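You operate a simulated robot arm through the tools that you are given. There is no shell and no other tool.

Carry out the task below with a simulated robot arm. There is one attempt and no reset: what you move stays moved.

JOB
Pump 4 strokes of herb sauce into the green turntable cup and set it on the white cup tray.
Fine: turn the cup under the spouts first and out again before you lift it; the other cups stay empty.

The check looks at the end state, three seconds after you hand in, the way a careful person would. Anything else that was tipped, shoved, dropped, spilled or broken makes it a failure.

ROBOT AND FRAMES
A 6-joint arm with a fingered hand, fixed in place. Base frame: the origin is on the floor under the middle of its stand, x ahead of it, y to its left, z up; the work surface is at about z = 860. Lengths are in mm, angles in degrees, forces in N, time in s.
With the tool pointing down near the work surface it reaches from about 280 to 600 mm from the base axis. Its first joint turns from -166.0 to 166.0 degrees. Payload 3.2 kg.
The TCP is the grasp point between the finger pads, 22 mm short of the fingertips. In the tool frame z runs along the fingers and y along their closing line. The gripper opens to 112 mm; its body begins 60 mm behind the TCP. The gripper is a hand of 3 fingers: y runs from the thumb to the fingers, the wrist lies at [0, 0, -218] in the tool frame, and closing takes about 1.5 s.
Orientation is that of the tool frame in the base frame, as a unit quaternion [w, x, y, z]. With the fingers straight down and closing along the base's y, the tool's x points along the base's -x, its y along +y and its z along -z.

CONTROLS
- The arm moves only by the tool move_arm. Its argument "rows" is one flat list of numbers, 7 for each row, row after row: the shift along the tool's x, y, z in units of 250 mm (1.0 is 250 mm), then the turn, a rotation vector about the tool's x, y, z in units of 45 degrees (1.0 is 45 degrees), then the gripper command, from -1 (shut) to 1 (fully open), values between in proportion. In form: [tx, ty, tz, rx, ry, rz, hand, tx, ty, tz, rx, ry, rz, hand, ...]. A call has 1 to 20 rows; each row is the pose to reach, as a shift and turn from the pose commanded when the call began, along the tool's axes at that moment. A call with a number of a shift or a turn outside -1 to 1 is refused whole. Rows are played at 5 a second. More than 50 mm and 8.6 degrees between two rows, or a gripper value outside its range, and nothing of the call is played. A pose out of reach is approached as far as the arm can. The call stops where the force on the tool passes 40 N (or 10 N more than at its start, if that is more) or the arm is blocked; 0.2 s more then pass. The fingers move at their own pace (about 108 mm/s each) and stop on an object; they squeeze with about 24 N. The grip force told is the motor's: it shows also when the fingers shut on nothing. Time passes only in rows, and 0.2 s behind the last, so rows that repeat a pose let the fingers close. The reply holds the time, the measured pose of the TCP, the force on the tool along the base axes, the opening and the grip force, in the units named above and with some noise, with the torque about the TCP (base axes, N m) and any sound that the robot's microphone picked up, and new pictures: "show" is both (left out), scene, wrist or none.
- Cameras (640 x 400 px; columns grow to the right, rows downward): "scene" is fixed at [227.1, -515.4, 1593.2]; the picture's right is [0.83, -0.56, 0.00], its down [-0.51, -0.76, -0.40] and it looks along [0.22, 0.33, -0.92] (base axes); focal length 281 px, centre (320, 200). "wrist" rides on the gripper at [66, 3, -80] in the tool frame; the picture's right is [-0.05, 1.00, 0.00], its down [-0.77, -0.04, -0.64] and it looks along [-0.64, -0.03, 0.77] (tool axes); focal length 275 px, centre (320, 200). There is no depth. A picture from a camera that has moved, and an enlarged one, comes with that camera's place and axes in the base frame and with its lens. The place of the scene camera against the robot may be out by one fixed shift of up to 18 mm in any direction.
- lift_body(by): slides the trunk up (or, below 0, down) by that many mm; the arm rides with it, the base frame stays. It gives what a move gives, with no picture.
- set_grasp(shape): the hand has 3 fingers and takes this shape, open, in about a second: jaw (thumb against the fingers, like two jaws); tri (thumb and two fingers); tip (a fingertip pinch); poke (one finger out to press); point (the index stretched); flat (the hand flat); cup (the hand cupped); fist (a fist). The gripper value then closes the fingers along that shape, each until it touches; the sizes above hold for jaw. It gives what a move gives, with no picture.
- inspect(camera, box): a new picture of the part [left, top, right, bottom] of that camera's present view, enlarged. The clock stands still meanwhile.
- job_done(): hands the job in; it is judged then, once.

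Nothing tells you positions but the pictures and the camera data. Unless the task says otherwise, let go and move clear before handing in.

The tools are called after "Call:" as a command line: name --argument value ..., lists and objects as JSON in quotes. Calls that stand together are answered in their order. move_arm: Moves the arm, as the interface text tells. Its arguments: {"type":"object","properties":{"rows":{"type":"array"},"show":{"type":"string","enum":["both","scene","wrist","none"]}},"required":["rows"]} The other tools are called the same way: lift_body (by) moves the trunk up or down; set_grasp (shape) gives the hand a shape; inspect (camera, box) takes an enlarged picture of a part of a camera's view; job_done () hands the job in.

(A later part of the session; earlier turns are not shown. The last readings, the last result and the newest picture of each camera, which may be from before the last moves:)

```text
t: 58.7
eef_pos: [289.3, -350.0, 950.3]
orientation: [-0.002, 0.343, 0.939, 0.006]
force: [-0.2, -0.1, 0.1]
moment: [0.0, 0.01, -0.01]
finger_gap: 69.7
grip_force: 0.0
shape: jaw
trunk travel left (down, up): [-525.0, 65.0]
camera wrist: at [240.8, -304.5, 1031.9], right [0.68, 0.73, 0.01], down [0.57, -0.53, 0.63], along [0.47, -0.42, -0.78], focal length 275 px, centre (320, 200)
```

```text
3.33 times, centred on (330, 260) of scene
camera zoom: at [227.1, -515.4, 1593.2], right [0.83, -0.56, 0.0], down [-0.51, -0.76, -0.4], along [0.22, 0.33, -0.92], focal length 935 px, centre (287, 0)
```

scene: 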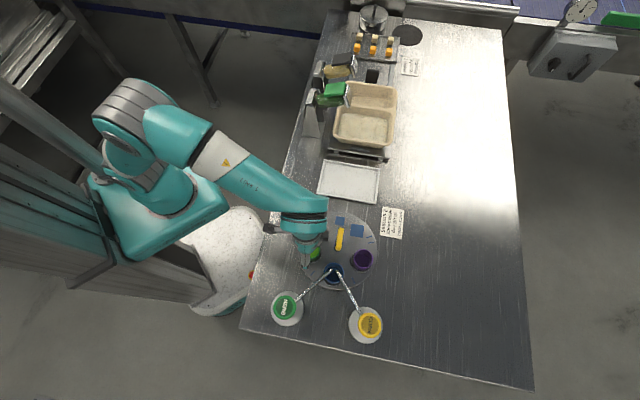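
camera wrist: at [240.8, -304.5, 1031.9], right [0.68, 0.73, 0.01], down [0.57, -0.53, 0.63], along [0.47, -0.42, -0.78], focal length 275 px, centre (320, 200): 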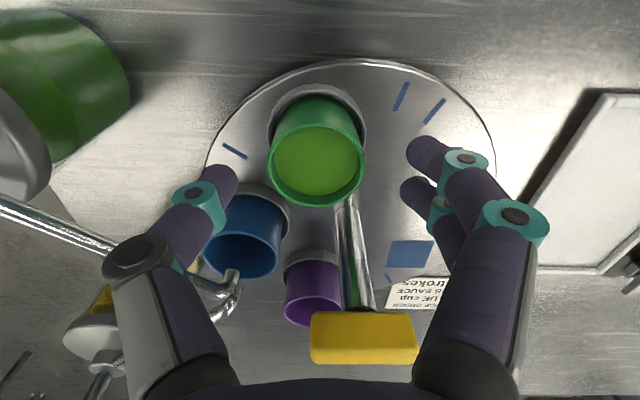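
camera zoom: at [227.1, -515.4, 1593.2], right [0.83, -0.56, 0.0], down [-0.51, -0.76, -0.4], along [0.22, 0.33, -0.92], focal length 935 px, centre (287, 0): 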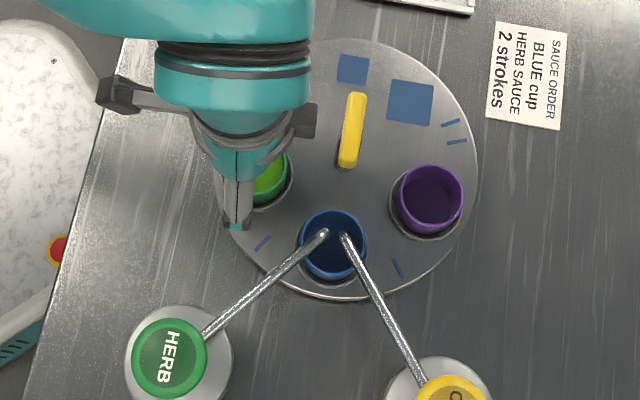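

The thumb and fingers straddle the cup with about 10 mm on each side, clear of the pipe. I go down to TCP z≈911.

Call:
move_arm --rows '[-0.004, -0.002, 0.04, 0, 0, 0, 0.25, -0.008, -0.004, 0.08, 0, 0, 0, 0.25, -0.008, -0.004, 0.12, 0, 0, 0, 0.25, -0.008, -0.004, 0.156, 0, 0, 0, 0.25, -0.008, -0.004, 0.156, 0, 0, 0, 0.25]'

Call:
inspect --camera "scene" --box '[260, 200, 400, 320]'

```text
t: 59.9
eef_pos: [292.4, -349.5, 912.8]
orientation: [-0.001, 0.343, 0.939, 0.003]
force: [-0.2, -0.2, -0.6]
moment: [-0.03, -0.04, 0.01]
finger_gap: 69.4
grip_force: 0.2
shape: jaw
trunk travel left (down, up): [-525.0, 65.0]
camera wrist: at [242.8, -304.8, 992.8], right [0.68, 0.73, 0.01], down [0.57, -0.53, 0.63], along [0.47, -0.42, -0.78], focal length 275 px, centre (320, 200)
```

scene: 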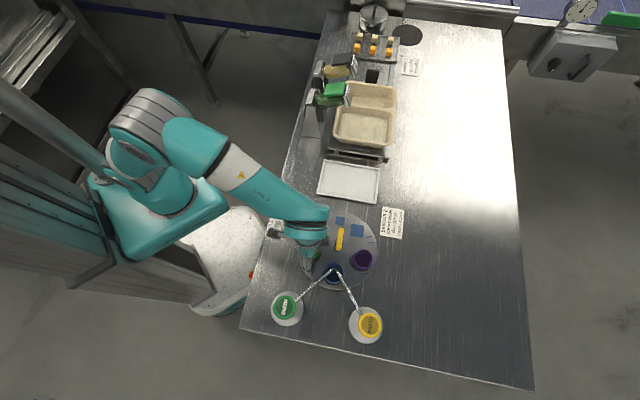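
wrist: 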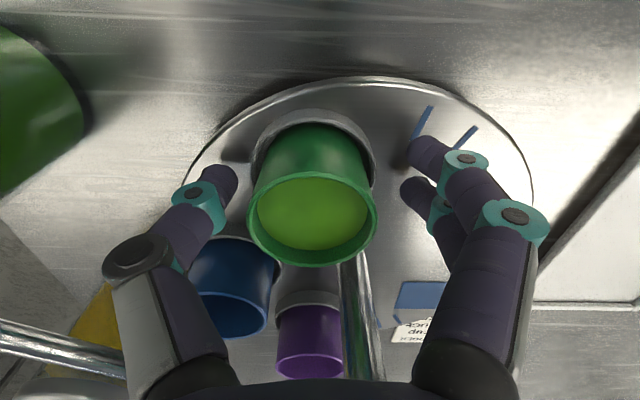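

```text
3.33 times, centred on (330, 260) of scene
camera zoom: at [227.1, -515.4, 1593.2], right [0.83, -0.56, 0.0], down [-0.51, -0.76, -0.4], along [0.22, 0.33, -0.92], focal length 935 px, centre (287, 0)
```

zoom: 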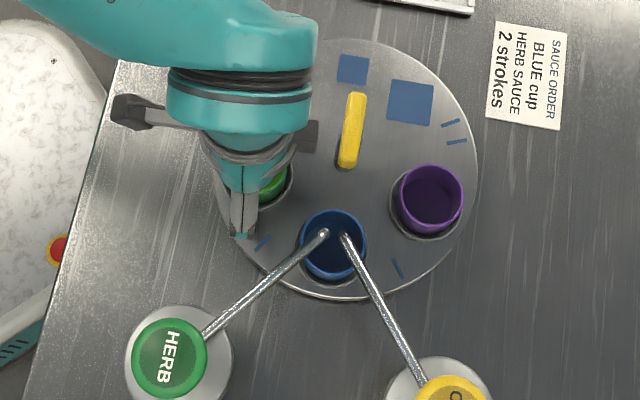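

The cup sits about 3 mm toward the thumb and slightly inward. I shift to centre, and then close gently.

Call:
move_arm --rows '[-0.006, -0.006, 0, 0, 0, 0, 0.25, -0.012, -0.012, 0, 0, 0, 0, 0.25, -0.012, -0.012, 0, 0, 0, 0, 0.15, -0.012, -0.012, 0, 0, 0, 0, 0.05, -0.012, -0.012, 0, 0, 0, 0, -0.03, -0.012, -0.012, 0, 0, 0, 0, -0.1, -0.012, -0.012, 0, 0, 0, 0, -0.1]'

Call:
inspect --camera "wrist" --box '[150, 50, 500, 290]'

```text
t: 61.5
eef_pos: [292.3, -355.4, 911.9]
orientation: [-0.001, 0.342, 0.94, 0.004]
force: [0.1, -0.4, 1.0]
moment: [-0.04, 0.03, 0.04]
finger_gap: 51.1
grip_force: 0.0
shape: jaw
trunk travel left (down, up): [-525.0, 65.0]
camera wrist: at [243.5, -309.7, 993.0], right [0.68, 0.73, 0.01], down [0.57, -0.53, 0.63], along [0.47, -0.42, -0.78], focal length 275 px, centre (320, 200)
```

scene: 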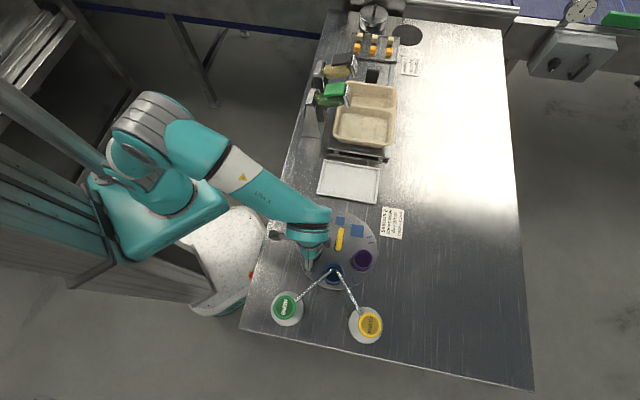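
wrist: 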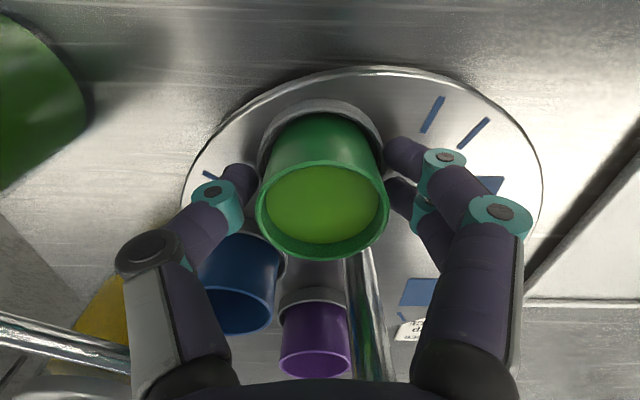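

```text
1.67 times, centred on (325, 170) of wrist
camera zoom: at [243.5, -309.7, 993.0], right [0.68, 0.73, 0.01], down [0.57, -0.53, 0.63], along [0.47, -0.42, -0.78], focal length 459 px, centre (312, 250)
```

zoom: 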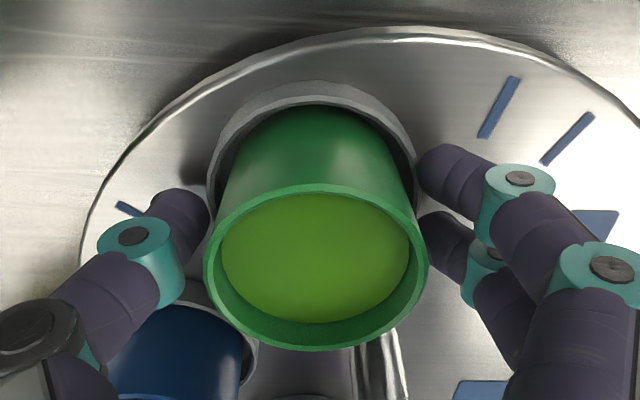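

The cup is well centred. I close fully and let the grip settle.

Call:
move_arm --rows '[0, 0, 0, 0, 0, 0, -0.2, 0, 0, 0, 0, 0, 0, -0.3, 0, 0, 0, 0, 0, 0, -0.5, 0, 0, 0, 0, 0, 0, -0.7, 0, 0, 0, 0, 0, 0, -1, 0, 0, 0, 0, 0, 0, -1, 0, 0, 0, 0, 0, 0, -1]'

Call:
inspect --camera "wrist" --box '[150, 50, 500, 290]'

```text
t: 63.1
eef_pos: [292.7, -355.1, 912.9]
orientation: [-0.003, 0.343, 0.939, 0.005]
force: [-0.5, 0.3, -0.8]
moment: [0.01, -0.05, 0.01]
finger_gap: 34.9
grip_force: 24.5
shape: jaw
trunk travel left (down, up): [-525.0, 65.0]
camera wrist: at [243.5, -309.7, 993.0], right [0.68, 0.73, 0.01], down [0.57, -0.53, 0.63], along [0.47, -0.42, -0.78], focal length 275 px, centre (320, 200)
```

scene: 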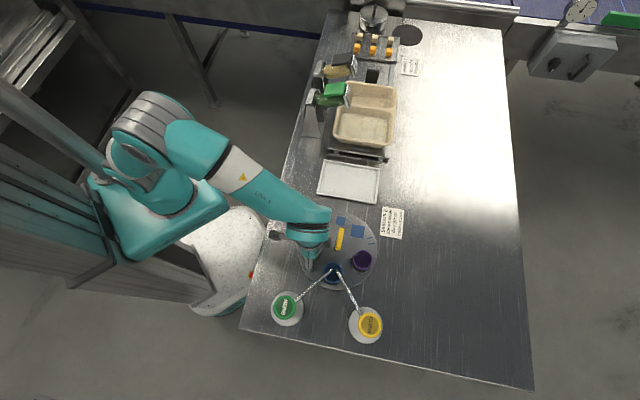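
wrist: 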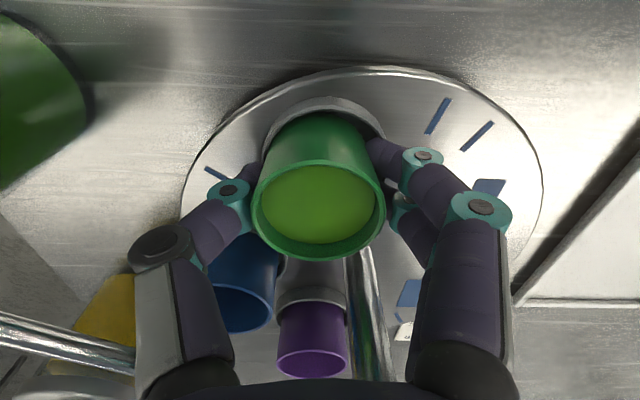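

```text
1.67 times, centred on (325, 170) of wrist
camera zoom: at [243.5, -309.7, 993.0], right [0.68, 0.73, 0.01], down [0.57, -0.53, 0.63], along [0.47, -0.42, -0.78], focal length 459 px, centre (312, 250)
```

zoom: 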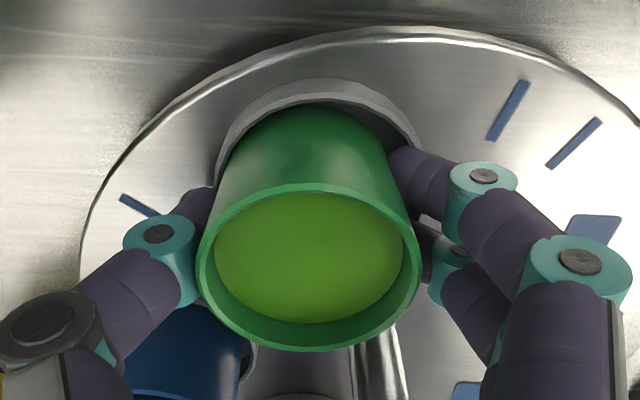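

The cup is held on its tapered lower half, which is a secure shape for lifting. I lift slowly 25 mm and check it stays level.

Call:
move_arm --rows '[0, 0, -0.01, 0, 0, 0, -1, 0, 0, -0.03, 0, 0, 0, -1, 0, 0, -0.05, 0, 0, 0, -1, 0, 0, -0.075, 0, 0, 0, -1, 0, 0, -0.1, 0, 0, 0, -1, 0, 0, -0.1, 0, 0, 0, -1]'

Call:
inspect --camera "wrist" --box '[150, 50, 500, 290]'

```text
t: 64.5
eef_pos: [291.0, -355.0, 936.9]
orientation: [-0.002, 0.343, 0.939, 0.005]
force: [0.2, 0.1, -0.3]
moment: [0.01, -0.02, 0.02]
finger_gap: 35.0
grip_force: 24.0
shape: jaw
trunk travel left (down, up): [-525.0, 65.0]
camera wrist: at [242.2, -309.4, 1017.8], right [0.68, 0.73, 0.01], down [0.57, -0.53, 0.63], along [0.47, -0.42, -0.78], focal length 275 px, centre (320, 200)
```

scene: 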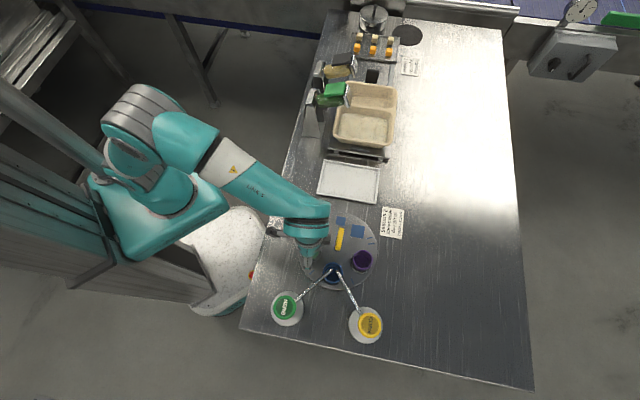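
wrist: 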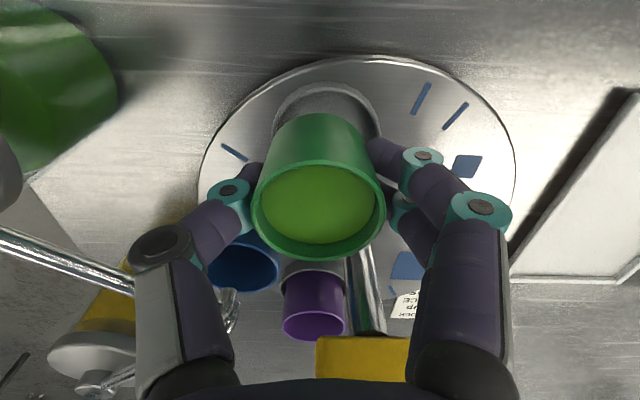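

```text
1.67 times, centred on (325, 170) of wrist
camera zoom: at [242.2, -309.4, 1017.8], right [0.68, 0.73, 0.01], down [0.57, -0.53, 0.63], along [0.47, -0.42, -0.78], focal length 459 px, centre (312, 250)
```

zoom: 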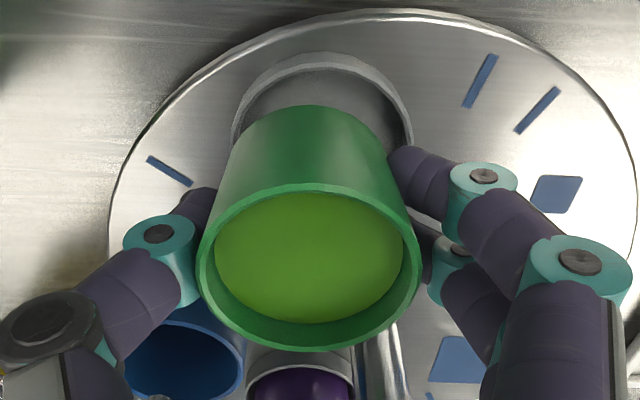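

The cup is lifted cleanly and stays level. I raise it to z≈1020, clear of the handle.

Call:
move_arm --rows '[0, 0, -0.03, 0, 0, 0, -1, 0, 0, -0.09, 0, 0, 0, -1, 0, 0, -0.15, 0, 0, 0, -1, 0, 0, -0.21, 0, 0, 0, -1, 0, 0, -0.27, 0, 0, 0, -1, 0, 0, -0.315, 0, 0, 0, -1, 0, 0, -0.333, 0, 0, 0, -1, 0, 0, -0.333, 0, 0, 0, -1]' --show "wrist"

```text
t: 66.3
eef_pos: [291.5, -355.9, 1021.6]
orientation: [-0.002, 0.344, 0.939, 0.005]
force: [-0.1, 1.1, -0.8]
moment: [0.0, 0.02, -0.01]
finger_gap: 34.7
grip_force: 24.1
shape: jaw
trunk travel left (down, up): [-525.0, 65.0]
camera wrist: at [243.2, -311.1, 1101.2], right [0.68, 0.73, 0.01], down [0.57, -0.53, 0.63], along [0.47, -0.42, -0.78], focal length 275 px, centre (320, 200)
```

wrist: 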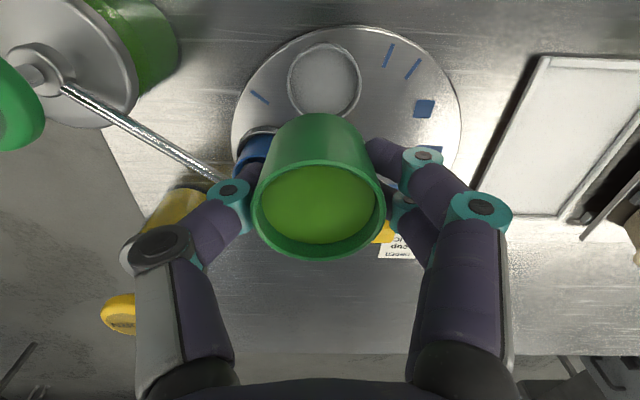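

The cup is steady in the hand. I carry it past the handle toward the tray.

Call:
move_arm --rows '[-0.008, 0.024, 0, 0, 0, 0, -1, -0.025, 0.072, 0, 0, 0, 0, -1, -0.047, 0.134, 0, 0, 0, 0, -1, -0.072, 0.203, 0, 0, 0, 0, -1, -0.097, 0.274, 0, 0, 0, 0, -1, -0.122, 0.343, 0, 0, 0, 0, -1, -0.144, 0.405, 0, 0, 0, 0, -1, -0.161, 0.453, 0, 0, 0, 0, -1, -0.169, 0.477, 0, 0, 0, 0, -1, -0.169, 0.477, 0, 0, 0, 0, -1]'

```text
t: 68.5
eef_pos: [399.6, -292.4, 1020.1]
orientation: [-0.003, 0.343, 0.939, 0.005]
force: [-0.3, 0.2, -0.9]
moment: [-0.01, 0.0, 0.01]
finger_gap: 34.7
grip_force: 23.9
shape: jaw
trunk travel left (down, up): [-525.0, 65.0]
camera wrist: at [352.3, -246.8, 1101.4], right [0.68, 0.73, 0.01], down [0.57, -0.53, 0.63], along [0.47, -0.42, -0.78], focal length 275 px, centre (320, 200)
```

scene: 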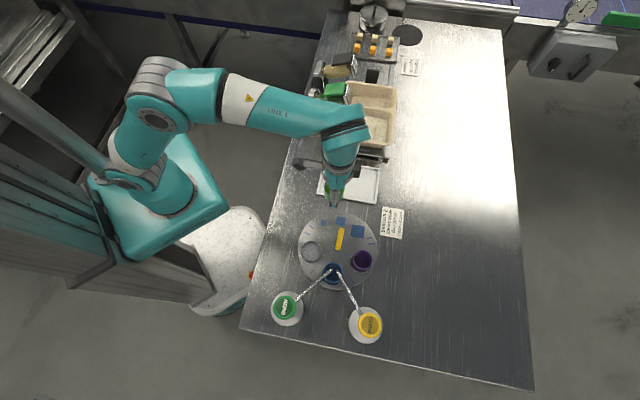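
wrist: 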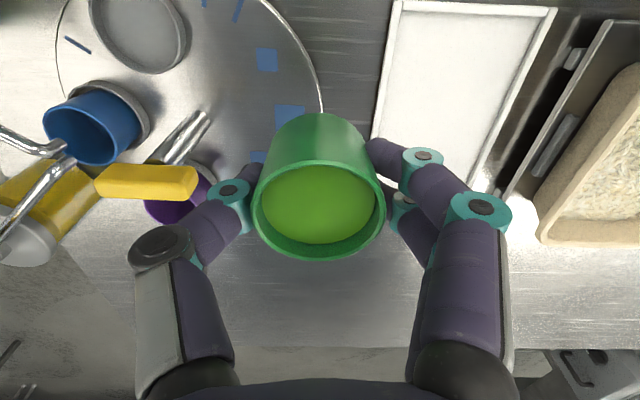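

The tray corners agree with my earlier estimate: centre about (499, -231). I carry the cup over it, turning the hand so the jaws open along the tray's long side, away from the scale.

Call:
move_arm --rows '[-0.0065, 0.019, 0.004, 0, 0, -0.043, -1, -0.021, 0.061, 0.012, 0, 0, -0.138, -1, -0.039, 0.114, 0.022, 0, 0, -0.259, -1, -0.0605, 0.175, 0.034, 0, 0, -0.397, -1, -0.083, 0.241, 0.046, 0, 0, -0.547, -1, -0.1045, 0.302, 0.058, 0, 0, -0.685, -1, -0.1225, 0.355, 0.068, 0, 0, -0.806, -1, -0.137, 0.397, 0.076, 0, 0, -0.901, -1, -0.1436, 0.4156, 0.08, 0, 0, -0.944, -1, -0.1436, 0.4156, 0.08, 0, 0, -0.944, -1]'

```text
t: 70.7
eef_pos: [496.4, -235.7, 999.5]
orientation: [0.0, -0.021, 1.0, 0.005]
force: [0.1, -0.2, -0.3]
moment: [0.0, 0.04, 0.01]
finger_gap: 34.9
grip_force: 24.0
shape: jaw
trunk travel left (down, up): [-525.0, 65.0]
camera wrist: at [429.4, -235.7, 1080.9], right [0.01, 1.0, 0.01], down [0.77, -0.01, 0.64], along [0.64, 0.0, -0.77], focal length 275 px, centre (320, 200)
```

scene: 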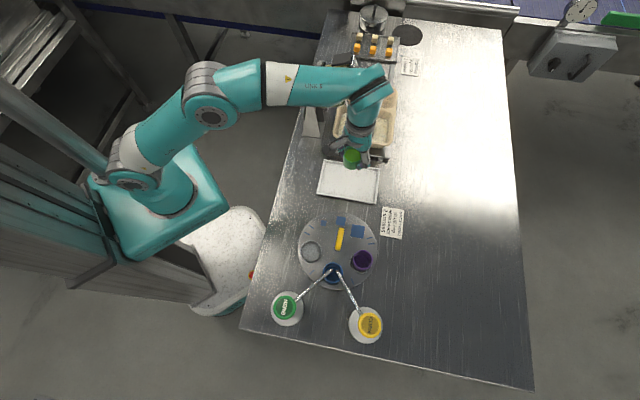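
wrist: 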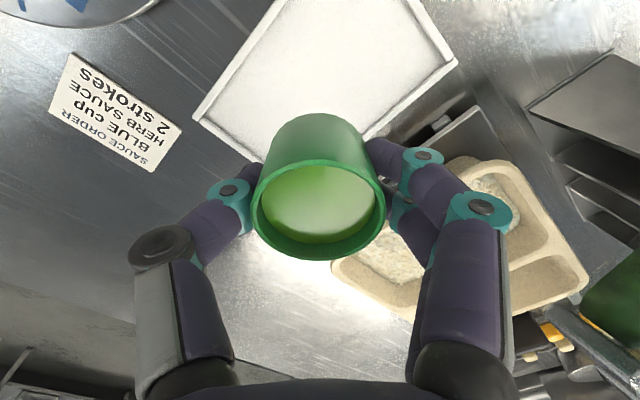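

I'm above the tray. I turn the remaining 42° in place.

Call:
move_arm --rows '[0, 0, 0, 0, 0, -0.06, -1, 0, 0, 0, 0, 0, -0.18, -1, 0, 0, 0, 0, 0, -0.32, -1, 0, 0, 0, 0, 0, -0.47, -1, 0, 0, 0, 0, 0, -0.62, -1, 0, 0, 0, 0, 0, -0.76, -1, 0, 0, 0, 0, 0, -0.88, -1, 0, 0, 0, 0, 0, -0.944, -1, 0, 0, 0, 0, 0, -0.944, -1]'

Call:
inspect --camera "scene" --box '[290, 110, 420, 220]'

```text
t: 72.7
eef_pos: [495.1, -236.6, 1001.1]
orientation: [0.002, -0.382, 0.924, 0.005]
force: [0.8, -0.2, -1.4]
moment: [0.0, 0.0, -0.01]
finger_gap: 34.7
grip_force: 24.4
shape: jaw
trunk travel left (down, up): [-525.0, 65.0]
camera wrist: at [445.7, -280.1, 1081.0], right [-0.67, 0.74, 0.01], down [0.57, 0.51, 0.64], along [0.47, 0.43, -0.77], focal length 275 px, centre (320, 200)
```

scene: 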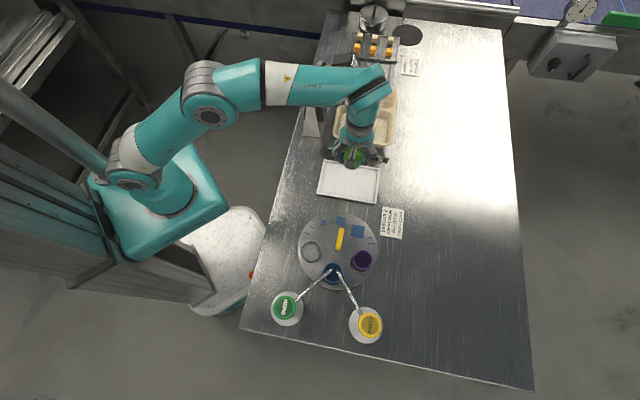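
wrist: 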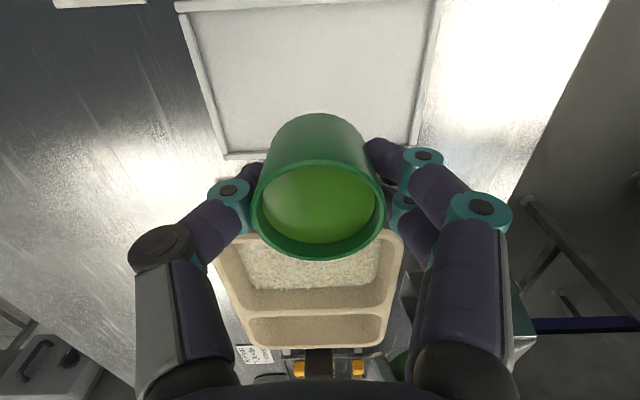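

```text
3.64 times, centred on (355, 165) of scene
camera zoom: at [227.1, -515.4, 1593.2], right [0.83, -0.56, 0.0], down [-0.51, -0.76, -0.4], along [0.22, 0.33, -0.92], focal length 1020 px, centre (193, 327)
```

zoom: 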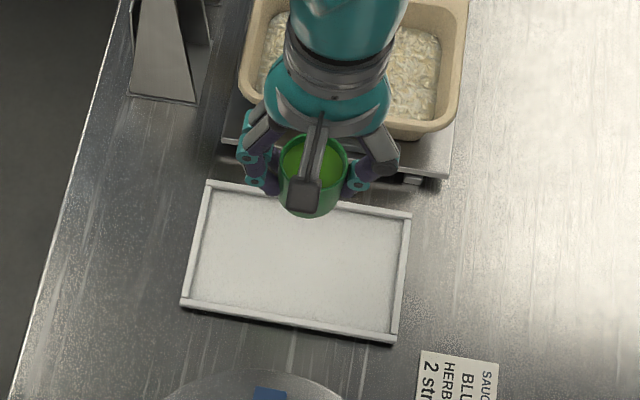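

The cup's ground point lies at the tray centre. I lower it in a controlled way, first to TCP z≈930.

Call:
move_arm --rows '[0, 0, 0.02, 0, 0, 0, -1, 0, 0, 0.07, 0, 0, 0, -1, 0, 0, 0.13, 0, 0, 0, -1, 0, 0, 0.19, 0, 0, 0, -1, 0, 0, 0.24, 0, 0, 0, -1, 0, 0, 0.27, 0, 0, 0, -1, 0, 0, 0.28, 0, 0, 0, -1, 0, 0, 0.28, 0, 0, 0, -1]'

Call:
inspect --camera "scene" --box '[290, 110, 420, 220]'

```text
t: 74.5
eef_pos: [496.5, -235.5, 931.7]
orientation: [0.003, -0.382, 0.924, 0.004]
force: [-0.3, 0.5, -0.1]
moment: [-0.01, 0.0, 0.0]
finger_gap: 34.8
grip_force: 24.2
shape: jaw
trunk travel left (down, up): [-525.0, 65.0]
camera wrist: at [446.4, -279.6, 1011.2], right [-0.67, 0.74, 0.01], down [0.57, 0.51, 0.64], along [0.47, 0.43, -0.77], focal length 275 px, centre (320, 200)
```

scene: 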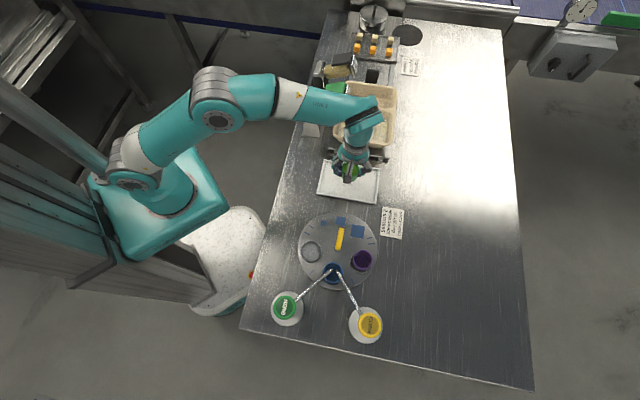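
wrist: 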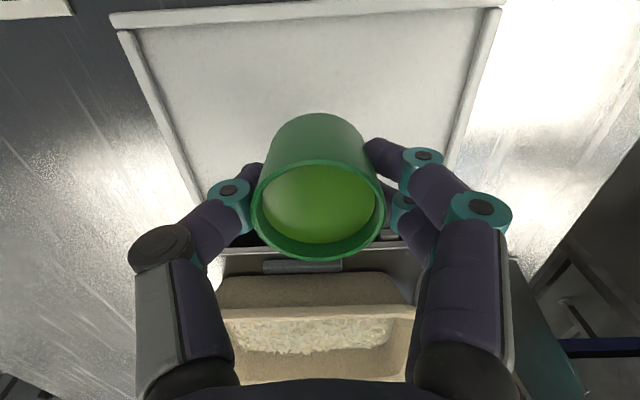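

```text
3.64 times, centred on (355, 165) of scene
camera zoom: at [227.1, -515.4, 1593.2], right [0.83, -0.56, 0.0], down [-0.51, -0.76, -0.4], along [0.22, 0.33, -0.92], focal length 1020 px, centre (193, 327)
```

zoom: 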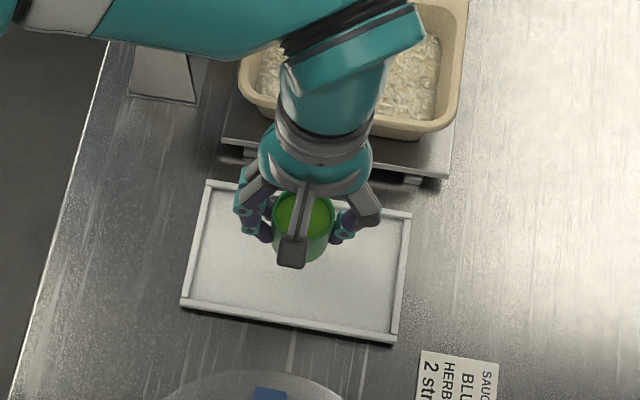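

There is good clearance to the scale and its pan. I lower in small steps, watching the vertical force for contact.

Call:
move_arm --rows '[0, 0, 0.016, 0, 0, 0, -1, 0, 0, 0.032, 0, 0, 0, -1, 0, 0, 0.044, 0, 0, 0, -1]' --show "none"

Call:
move_arm --rows '[0, 0, 0.01, 0, 0, 0, -1, 0, 0, 0.016, 0, 0, 0, -1]' --show "wrist"

```text
t: 75.3
eef_pos: [494.9, -234.2, 921.0]
orientation: [0.001, -0.381, 0.925, 0.005]
force: [0.4, 0.7, -0.6]
moment: [-0.02, 0.04, -0.03]
finger_gap: 34.9
grip_force: 23.7
shape: jaw
trunk travel left (down, up): [-525.0, 65.0]
```

```text
t: 75.9
eef_pos: [495.0, -234.4, 916.2]
orientation: [0.002, -0.381, 0.925, 0.004]
force: [0.5, -0.5, -0.8]
moment: [-0.06, -0.04, -0.01]
finger_gap: 34.6
grip_force: 24.1
shape: jaw
trunk travel left (down, up): [-525.0, 65.0]
camera wrist: at [445.9, -278.9, 996.2], right [-0.67, 0.74, 0.01], down [0.57, 0.51, 0.64], along [0.47, 0.43, -0.77], focal length 275 px, centre (320, 200)
```

wrist: 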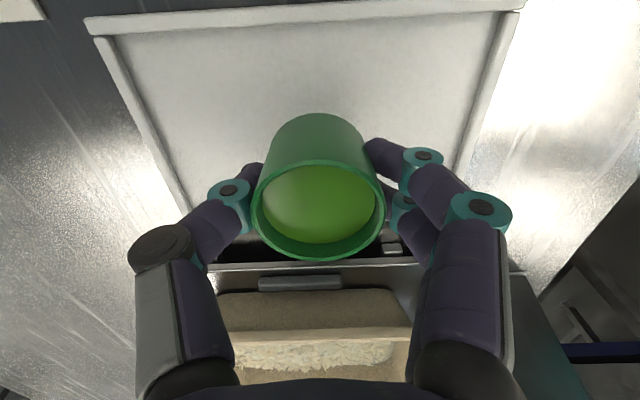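

No contact yet at z≈916. I continue in 2–3 mm steps.

Call:
move_arm --rows '[0, 0, 0.008, 0, 0, 0, -1, 0, 0, 0.014, 0, 0, 0, -1]' --show "none"

Call:
move_arm --rows '[0, 0, 0.006, 0, 0, 0, -1, 0, 0, 0.01, 0, 0, 0, -1]' --show "none"

Call:
inspect --camera "wrist" --box '[170, 60, 470, 270]'

```text
t: 76.5
eef_pos: [496.3, -235.0, 911.5]
orientation: [0.002, -0.381, 0.925, 0.004]
force: [0.1, 0.1, -0.7]
moment: [0.01, -0.01, 0.0]
finger_gap: 34.9
grip_force: 24.0
shape: jaw
trunk travel left (down, up): [-525.0, 65.0]
```

```text
t: 77.1
eef_pos: [495.2, -235.0, 909.7]
orientation: [0.002, -0.381, 0.924, 0.004]
force: [0.2, 0.3, -0.3]
moment: [0.0, 0.02, -0.01]
finger_gap: 34.7
grip_force: 24.1
shape: jaw
trunk travel left (down, up): [-525.0, 65.0]
```

```text
1.90 times, centred on (320, 165) of wrist
camera zoom: at [446.0, -278.9, 989.9], right [-0.67, 0.74, 0.01], down [0.57, 0.51, 0.64], along [0.47, 0.43, -0.77], focal length 524 px, centre (320, 267)
```

zoom: 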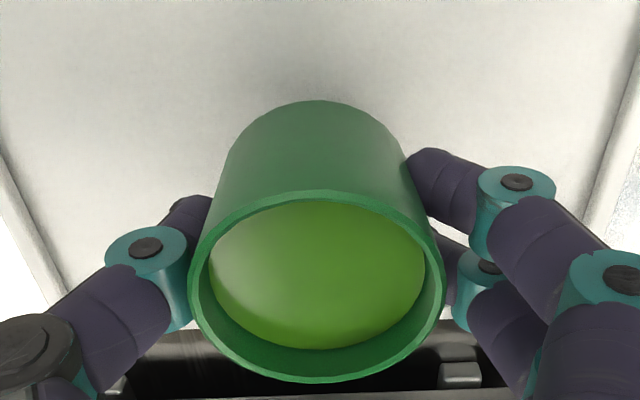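

The cup's shadow is closing up but there's no contact force yet. I continue by small steps.

Call:
move_arm --rows '[0, 0, 0.005, 0, 0, 0, -1, 0, 0, 0.01, 0, 0, 0, -1]' --show "none"

Call:
move_arm --rows '[0, 0, 0.005, 0, 0, 0, -1, 0, 0, 0.01, 0, 0, 0, -1]' --show "none"

```text
t: 77.7
eef_pos: [494.1, -234.6, 907.7]
orientation: [0.002, -0.381, 0.925, 0.005]
force: [0.1, 0.4, -1.1]
moment: [0.0, -0.05, 0.0]
finger_gap: 34.5
grip_force: 23.3
shape: jaw
trunk travel left (down, up): [-525.0, 65.0]
```

```text
t: 78.3
eef_pos: [494.8, -234.5, 905.3]
orientation: [0.002, -0.381, 0.925, 0.005]
force: [-0.1, 0.3, -0.9]
moment: [-0.02, -0.01, 0.01]
finger_gap: 34.7
grip_force: 24.0
shape: jaw
trunk travel left (down, up): [-525.0, 65.0]
```

Still free at z≈905. I go on in 2 mm steps.

Call:
move_arm --rows '[0, 0, 0.004, 0, 0, 0, -1, 0, 0, 0.008, 0, 0, 0, -1]' --show "none"

Call:
move_arm --rows '[0, 0, 0.004, 0, 0, 0, -1, 0, 0, 0.008, 0, 0, 0, -1]' --show "wrist"

Call:
inspect --camera "scene" --box '[300, 130, 410, 220]'

```text
t: 78.9
eef_pos: [494.5, -234.0, 903.8]
orientation: [0.002, -0.382, 0.924, 0.005]
force: [0.0, -1.0, -0.1]
moment: [-0.01, 0.03, -0.01]
finger_gap: 34.9
grip_force: 23.9
shape: jaw
trunk travel left (down, up): [-525.0, 65.0]
```

```text
t: 79.5
eef_pos: [495.7, -234.8, 901.0]
orientation: [0.002, -0.381, 0.924, 0.004]
force: [-0.5, -0.6, 0.2]
moment: [-0.02, 0.05, 0.02]
finger_gap: 34.7
grip_force: 23.5
shape: jaw
trunk travel left (down, up): [-525.0, 65.0]
camera wrist: at [446.4, -278.7, 981.4], right [-0.67, 0.74, 0.01], down [0.57, 0.51, 0.64], along [0.47, 0.43, -0.77], focal length 275 px, centre (320, 200)
```

wrist: 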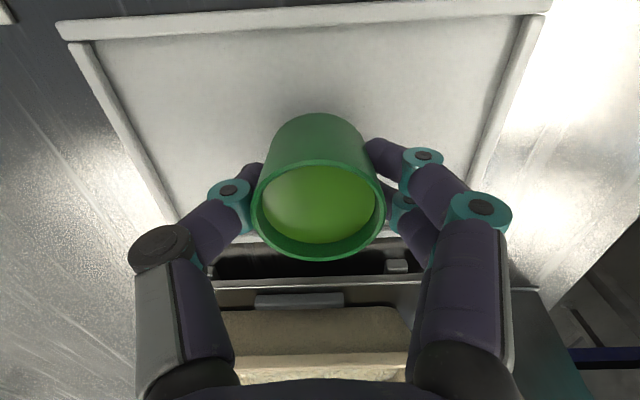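

```text
4.44 times, centred on (355, 175) of scene
camera zoom: at [227.1, -515.4, 1593.2], right [0.83, -0.56, 0.0], down [-0.51, -0.76, -0.4], along [0.22, 0.33, -0.92], focal length 1247 px, centre (164, 311)
```

zoom: 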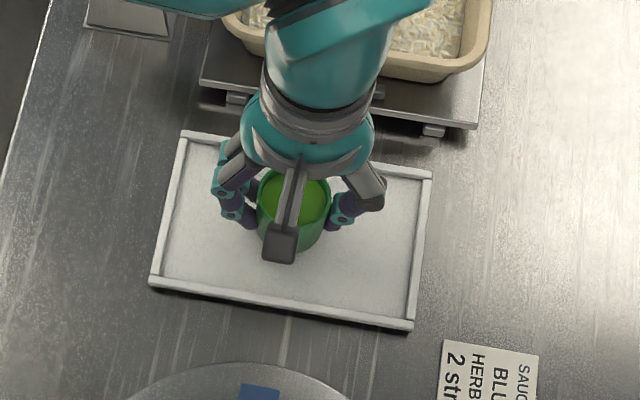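

The cup bottom should be only a few millimetres above the tray floor now. I go down in 1–1.5 mm steps.

Call:
move_arm --rows '[0, 0, 0.003, 0, 0, 0, -1, 0, 0, 0.006, 0, 0, 0, -1]' --show "none"

Call:
move_arm --rows '[0, 0, 0.003, 0, 0, 0, -1, 0, 0, 0.006, 0, 0, 0, -1]' --show "none"

Call:
move_arm --rows '[0, 0, 0.003, 0, 0, 0, -1, 0, 0, 0.006, 0, 0, 0, -1]' --show "none"

Call:
inspect --camera "wrist" --box '[170, 60, 470, 270]'

```text
t: 80.1
eef_pos: [495.3, -234.1, 899.0]
orientation: [0.001, -0.382, 0.924, 0.005]
force: [1.1, 0.8, -0.5]
moment: [0.01, 0.0, 0.01]
finger_gap: 34.6
grip_force: 23.8
shape: jaw
trunk travel left (down, up): [-525.0, 65.0]
```

```text
t: 80.7
eef_pos: [494.3, -235.4, 898.7]
orientation: [0.002, -0.381, 0.924, 0.004]
force: [-0.3, 0.6, -0.7]
moment: [-0.04, -0.05, -0.02]
finger_gap: 34.7
grip_force: 24.3
shape: jaw
trunk travel left (down, up): [-525.0, 65.0]
```

```text
t: 81.3
eef_pos: [495.5, -235.0, 896.2]
orientation: [0.002, -0.381, 0.925, 0.004]
force: [0.0, 1.6, 0.1]
moment: [0.02, 0.02, 0.01]
finger_gap: 34.9
grip_force: 23.7
shape: jaw
trunk travel left (down, up): [-525.0, 65.0]
```

```text
1.90 times, centred on (320, 165) of wrist
camera zoom: at [445.8, -278.9, 976.5], right [-0.67, 0.74, 0.01], down [0.57, 0.51, 0.64], along [0.47, 0.43, -0.77], focal length 524 px, centre (320, 267)
```

zoom: 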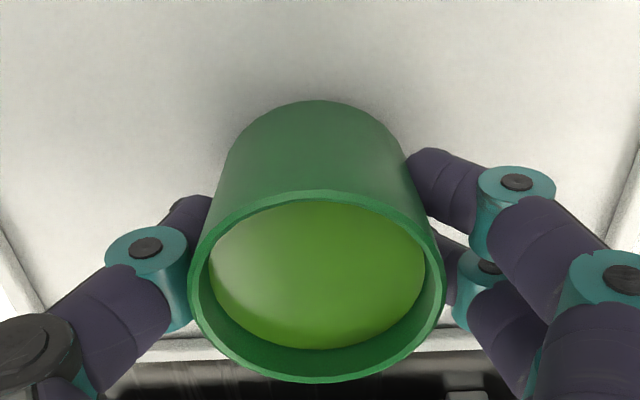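

The shadow is tight around the base, but there's still no load. I keep stepping down carefully.

Call:
move_arm --rows '[0, 0, 0.003, 0, 0, 0, -1, 0, 0, 0.006, 0, 0, 0, -1]' --show "none"

Call:
move_arm --rows '[0, 0, 0.003, 0, 0, 0, -1, 0, 0, 0.006, 0, 0, 0, -1]' --show "none"

Call:
inspect --camera "wrist" --box '[170, 60, 470, 270]'

Call:
inspect --camera "scene" --box '[330, 155, 385, 200]'

```text
t: 81.9
eef_pos: [496.0, -235.4, 895.0]
orientation: [0.002, -0.382, 0.924, 0.004]
force: [-0.3, 0.6, -0.7]
moment: [0.03, -0.01, 0.01]
finger_gap: 34.7
grip_force: 23.5
shape: jaw
trunk travel left (down, up): [-525.0, 65.0]
```

```text
t: 82.5
eef_pos: [495.6, -235.2, 894.1]
orientation: [0.002, -0.381, 0.924, 0.005]
force: [-0.9, -0.1, -0.9]
moment: [0.02, 0.02, 0.0]
finger_gap: 34.6
grip_force: 24.2
shape: jaw
trunk travel left (down, up): [-525.0, 65.0]
```

```text
1.90 times, centred on (320, 165) of wrist
camera zoom: at [446.0, -279.2, 972.9], right [-0.67, 0.74, 0.01], down [0.57, 0.51, 0.64], along [0.47, 0.43, -0.77], focal length 524 px, centre (320, 267)
```

zoom: 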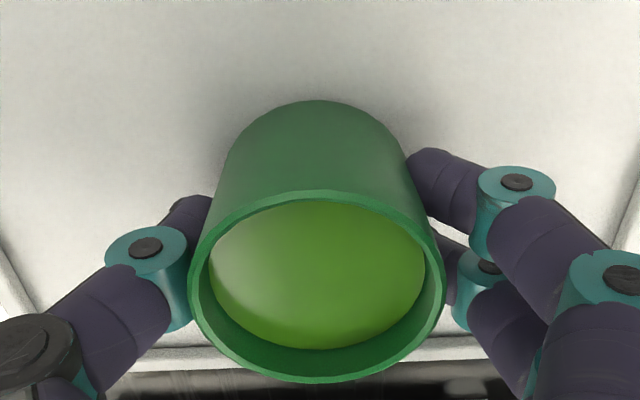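

```text
8.89 times, centred on (358, 178) of scene
camera zoom: at [227.1, -515.4, 1593.2], right [0.83, -0.56, 0.0], down [-0.51, -0.76, -0.4], along [0.22, 0.33, -0.92], focal length 2494 px, centre (-13, 400)
```

zoom: 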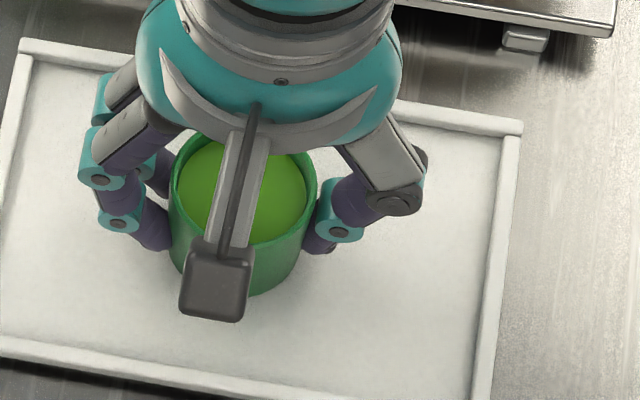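

Only a small gap seems to remain. I continue with 1 mm rows.

Call:
move_arm --rows '[0, 0, 0.004, 0, 0, 0, -1, 0, 0, 0.007, 0, 0, 0, -1]' --show "none"

Call:
move_arm --rows '[0, 0, 0.004, 0, 0, 0, -1, 0, 0, 0.007, 0, 0, 0, -1]' --show "none"

Call:
inspect --camera "wrist" --box '[170, 60, 470, 270]'

```text
t: 83.1
eef_pos: [494.9, -234.8, 892.1]
orientation: [0.002, -0.382, 0.924, 0.005]
force: [0.2, 0.5, 0.0]
moment: [-0.03, 0.01, -0.05]
finger_gap: 34.9
grip_force: 24.2
shape: jaw
trunk travel left (down, up): [-525.0, 65.0]
```

```text
t: 83.7
eef_pos: [496.4, -236.3, 889.9]
orientation: [0.002, -0.381, 0.925, 0.003]
force: [0.3, -0.5, 7.9]
moment: [-0.01, 0.06, 0.0]
finger_gap: 35.0
grip_force: 23.5
shape: jaw
trunk travel left (down, up): [-525.0, 65.0]
```

```text
1.90 times, centred on (320, 165) of wrist
camera zoom: at [446.5, -279.2, 970.9], right [-0.67, 0.74, 0.01], down [0.57, 0.51, 0.64], along [0.47, 0.43, -0.77], focal length 524 px, centre (320, 267)
```

zoom: 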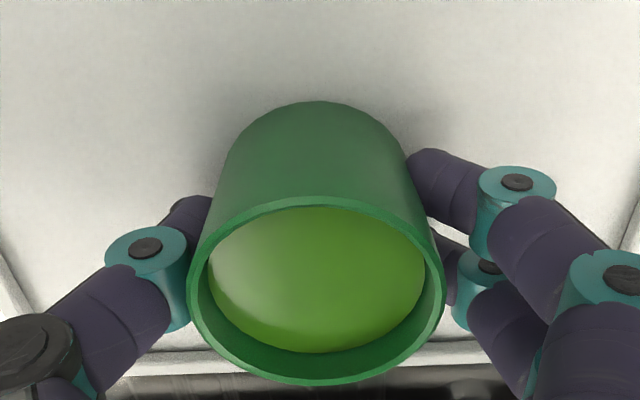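

Contact at TCP z≈890 (about 8 N), so the cup is on the tray. I open slowly so it settles without a nudge.

Call:
move_arm --rows '[0, 0, 0, 0, 0, 0, -0.38, 0, 0, 0, 0, 0, 0, -0.36, 0, 0, 0, 0, 0, 0, -0.34, 0, 0, 0, 0, 0, 0, -0.31, 0, 0, 0, 0, 0, 0, -0.28, 0, 0, 0, 0, 0, 0, -0.24, 0, 0, 0, 0, 0, 0, -0.2, 0, 0, 0, 0, 0, 0, -0.15, 0, 0, 0, 0, 0, 0, -0.1]'

Call:
inspect --camera "wrist" --box '[170, 60, 470, 270]'

Call:
inspect --camera "scene" --box '[330, 155, 385, 200]'

```text
t: 85.7
eef_pos: [494.9, -235.1, 891.2]
orientation: [0.002, -0.381, 0.925, 0.005]
force: [0.0, 0.3, 0.3]
moment: [0.01, 0.0, 0.05]
finger_gap: 50.0
grip_force: 0.1
shape: jaw
trunk travel left (down, up): [-525.0, 65.0]
camera wrist: at [446.9, -279.1, 970.0], right [-0.67, 0.74, 0.01], down [0.57, 0.51, 0.64], along [0.47, 0.43, -0.77], focal length 275 px, centre (320, 200)
```

scene: 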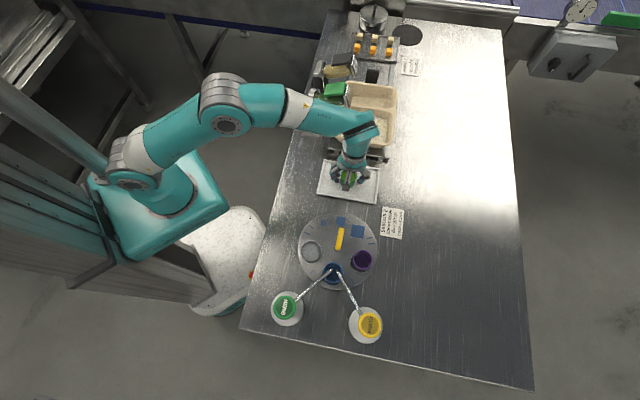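
wrist: 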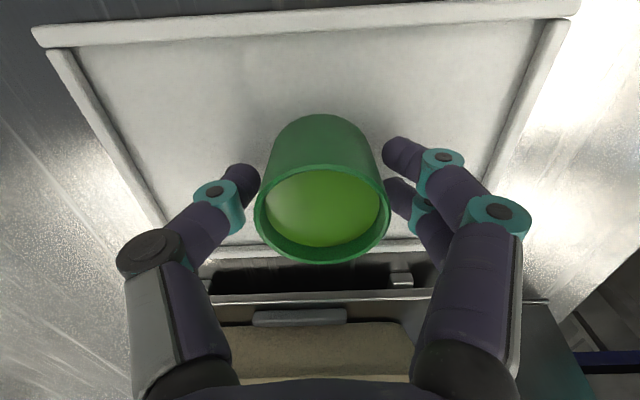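

```text
1.90 times, centred on (320, 165) of wrist
camera zoom: at [446.9, -279.1, 970.0], right [-0.67, 0.74, 0.01], down [0.57, 0.51, 0.64], along [0.47, 0.43, -0.77], focal length 524 px, centre (320, 267)
```

zoom: 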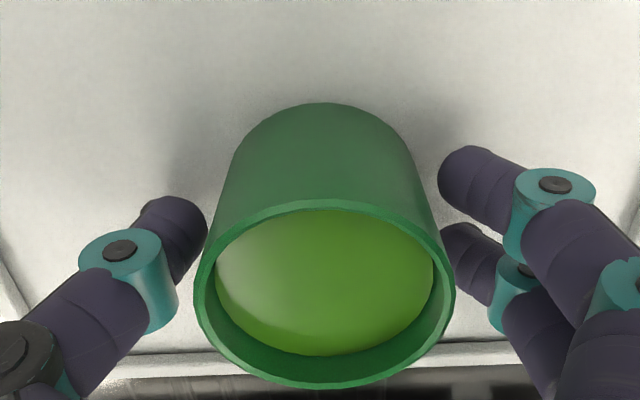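

```text
8.89 times, centred on (358, 178) of scene
camera zoom: at [227.1, -515.4, 1593.2], right [0.83, -0.56, 0.0], down [-0.51, -0.76, -0.4], along [0.22, 0.33, -0.92], focal length 2494 px, centre (-13, 400)
```

zoom: 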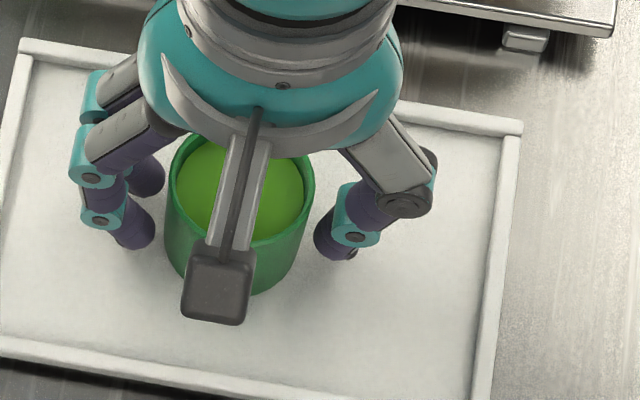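

The cup stands on the tray, released. I open wider to clear the rim, and then lift straight up.

Call:
move_arm --rows '[0, 0, 0, 0, 0, 0, 0.0, 0, 0, 0, 0, 0, 0, 0.15, 0, 0, 0, 0, 0, 0, 0.3, 0, 0, 0, 0, 0, 0, 0.42, 0, 0, 0, 0, 0, 0, 0.42, 0, 0, 0, 0, 0, 0, 0.42]' --show "wrist"

```text
t: 87.1
eef_pos: [495.8, -234.6, 891.0]
orientation: [0.002, -0.381, 0.925, 0.004]
force: [-0.5, -0.2, -0.7]
moment: [-0.02, 0.01, -0.01]
finger_gap: 79.3
grip_force: 0.0
shape: jaw
trunk travel left (down, up): [-525.0, 65.0]
camera wrist: at [446.9, -279.1, 970.0], right [-0.67, 0.74, 0.01], down [0.57, 0.51, 0.64], along [0.47, 0.43, -0.77], focal length 275 px, centre (320, 200)
```

wrist: 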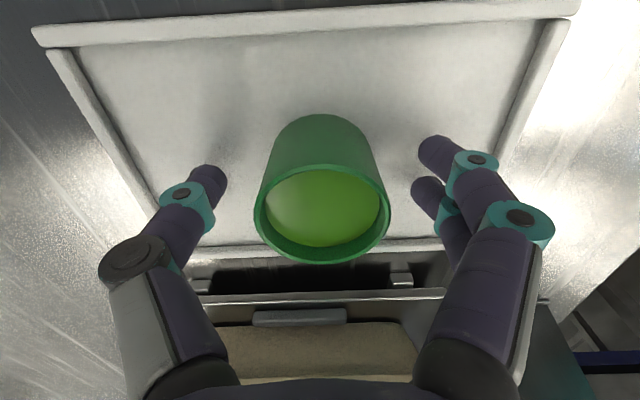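

The fingers are well clear on both sides. I lift straight up slowly and then away.

Call:
move_arm --rows '[0, 0, -0.03, 0, 0, 0, 0.42, 0, 0, -0.07, 0, 0, 0, 0.42, 0, 0, -0.12, 0, 0, 0, 0.42, 0, 0, -0.18, 0, 0, 0, 0.42, 0, 0, -0.25, 0, 0, 0, 0.42, 0, 0, -0.33, 0, 0, 0, 0.42, 0, 0, -0.42, 0, 0, 0, 0.42, 0, 0, -0.48, 0, 0, 0, 0.42, 0, 0, -0.48, 0, 0, 0, 0.42]'

Call:
inspect --camera "wrist" --box '[170, 0, 470, 230]'

```text
t: 89.1
eef_pos: [496.1, -235.7, 1010.4]
orientation: [0.003, -0.381, 0.925, 0.004]
force: [-0.1, -0.1, 0.3]
moment: [0.02, 0.05, 0.01]
finger_gap: 79.4
grip_force: 0.0
shape: jaw
trunk travel left (down, up): [-525.0, 65.0]
camera wrist: at [445.5, -279.4, 1090.0], right [-0.67, 0.74, 0.01], down [0.57, 0.51, 0.64], along [0.47, 0.43, -0.77], focal length 275 px, centre (320, 200)
```

scene: 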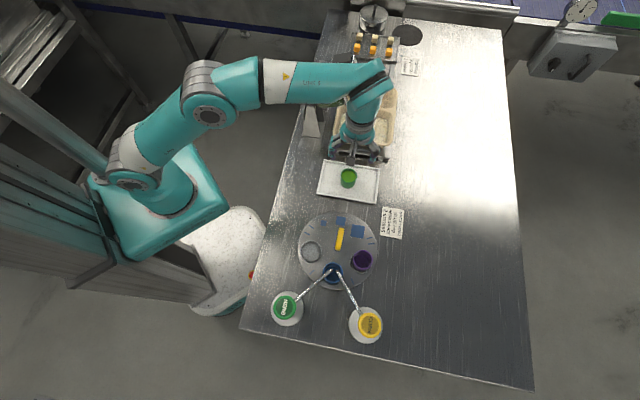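
wrist: 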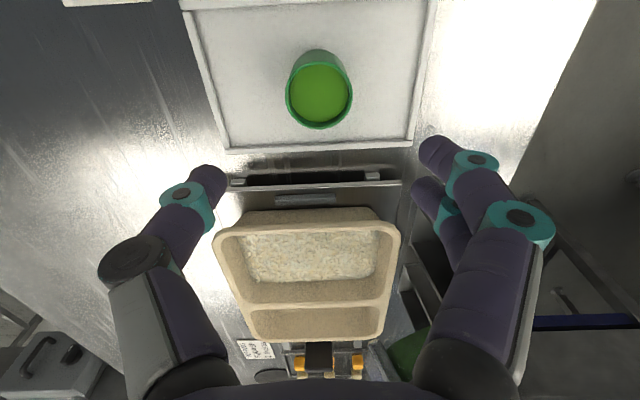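

```text
1.74 times, centred on (320, 115) of wrist
camera zoom: at [445.5, -279.4, 1090.0], right [-0.67, 0.74, 0.01], down [0.57, 0.51, 0.64], along [0.47, 0.43, -0.77], focal length 479 px, centre (320, 348)
```

zoom: 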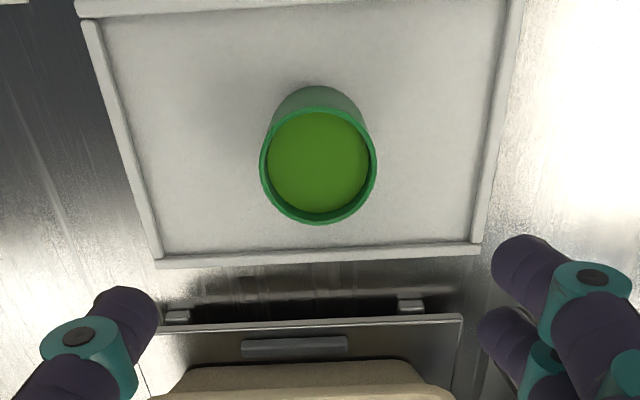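

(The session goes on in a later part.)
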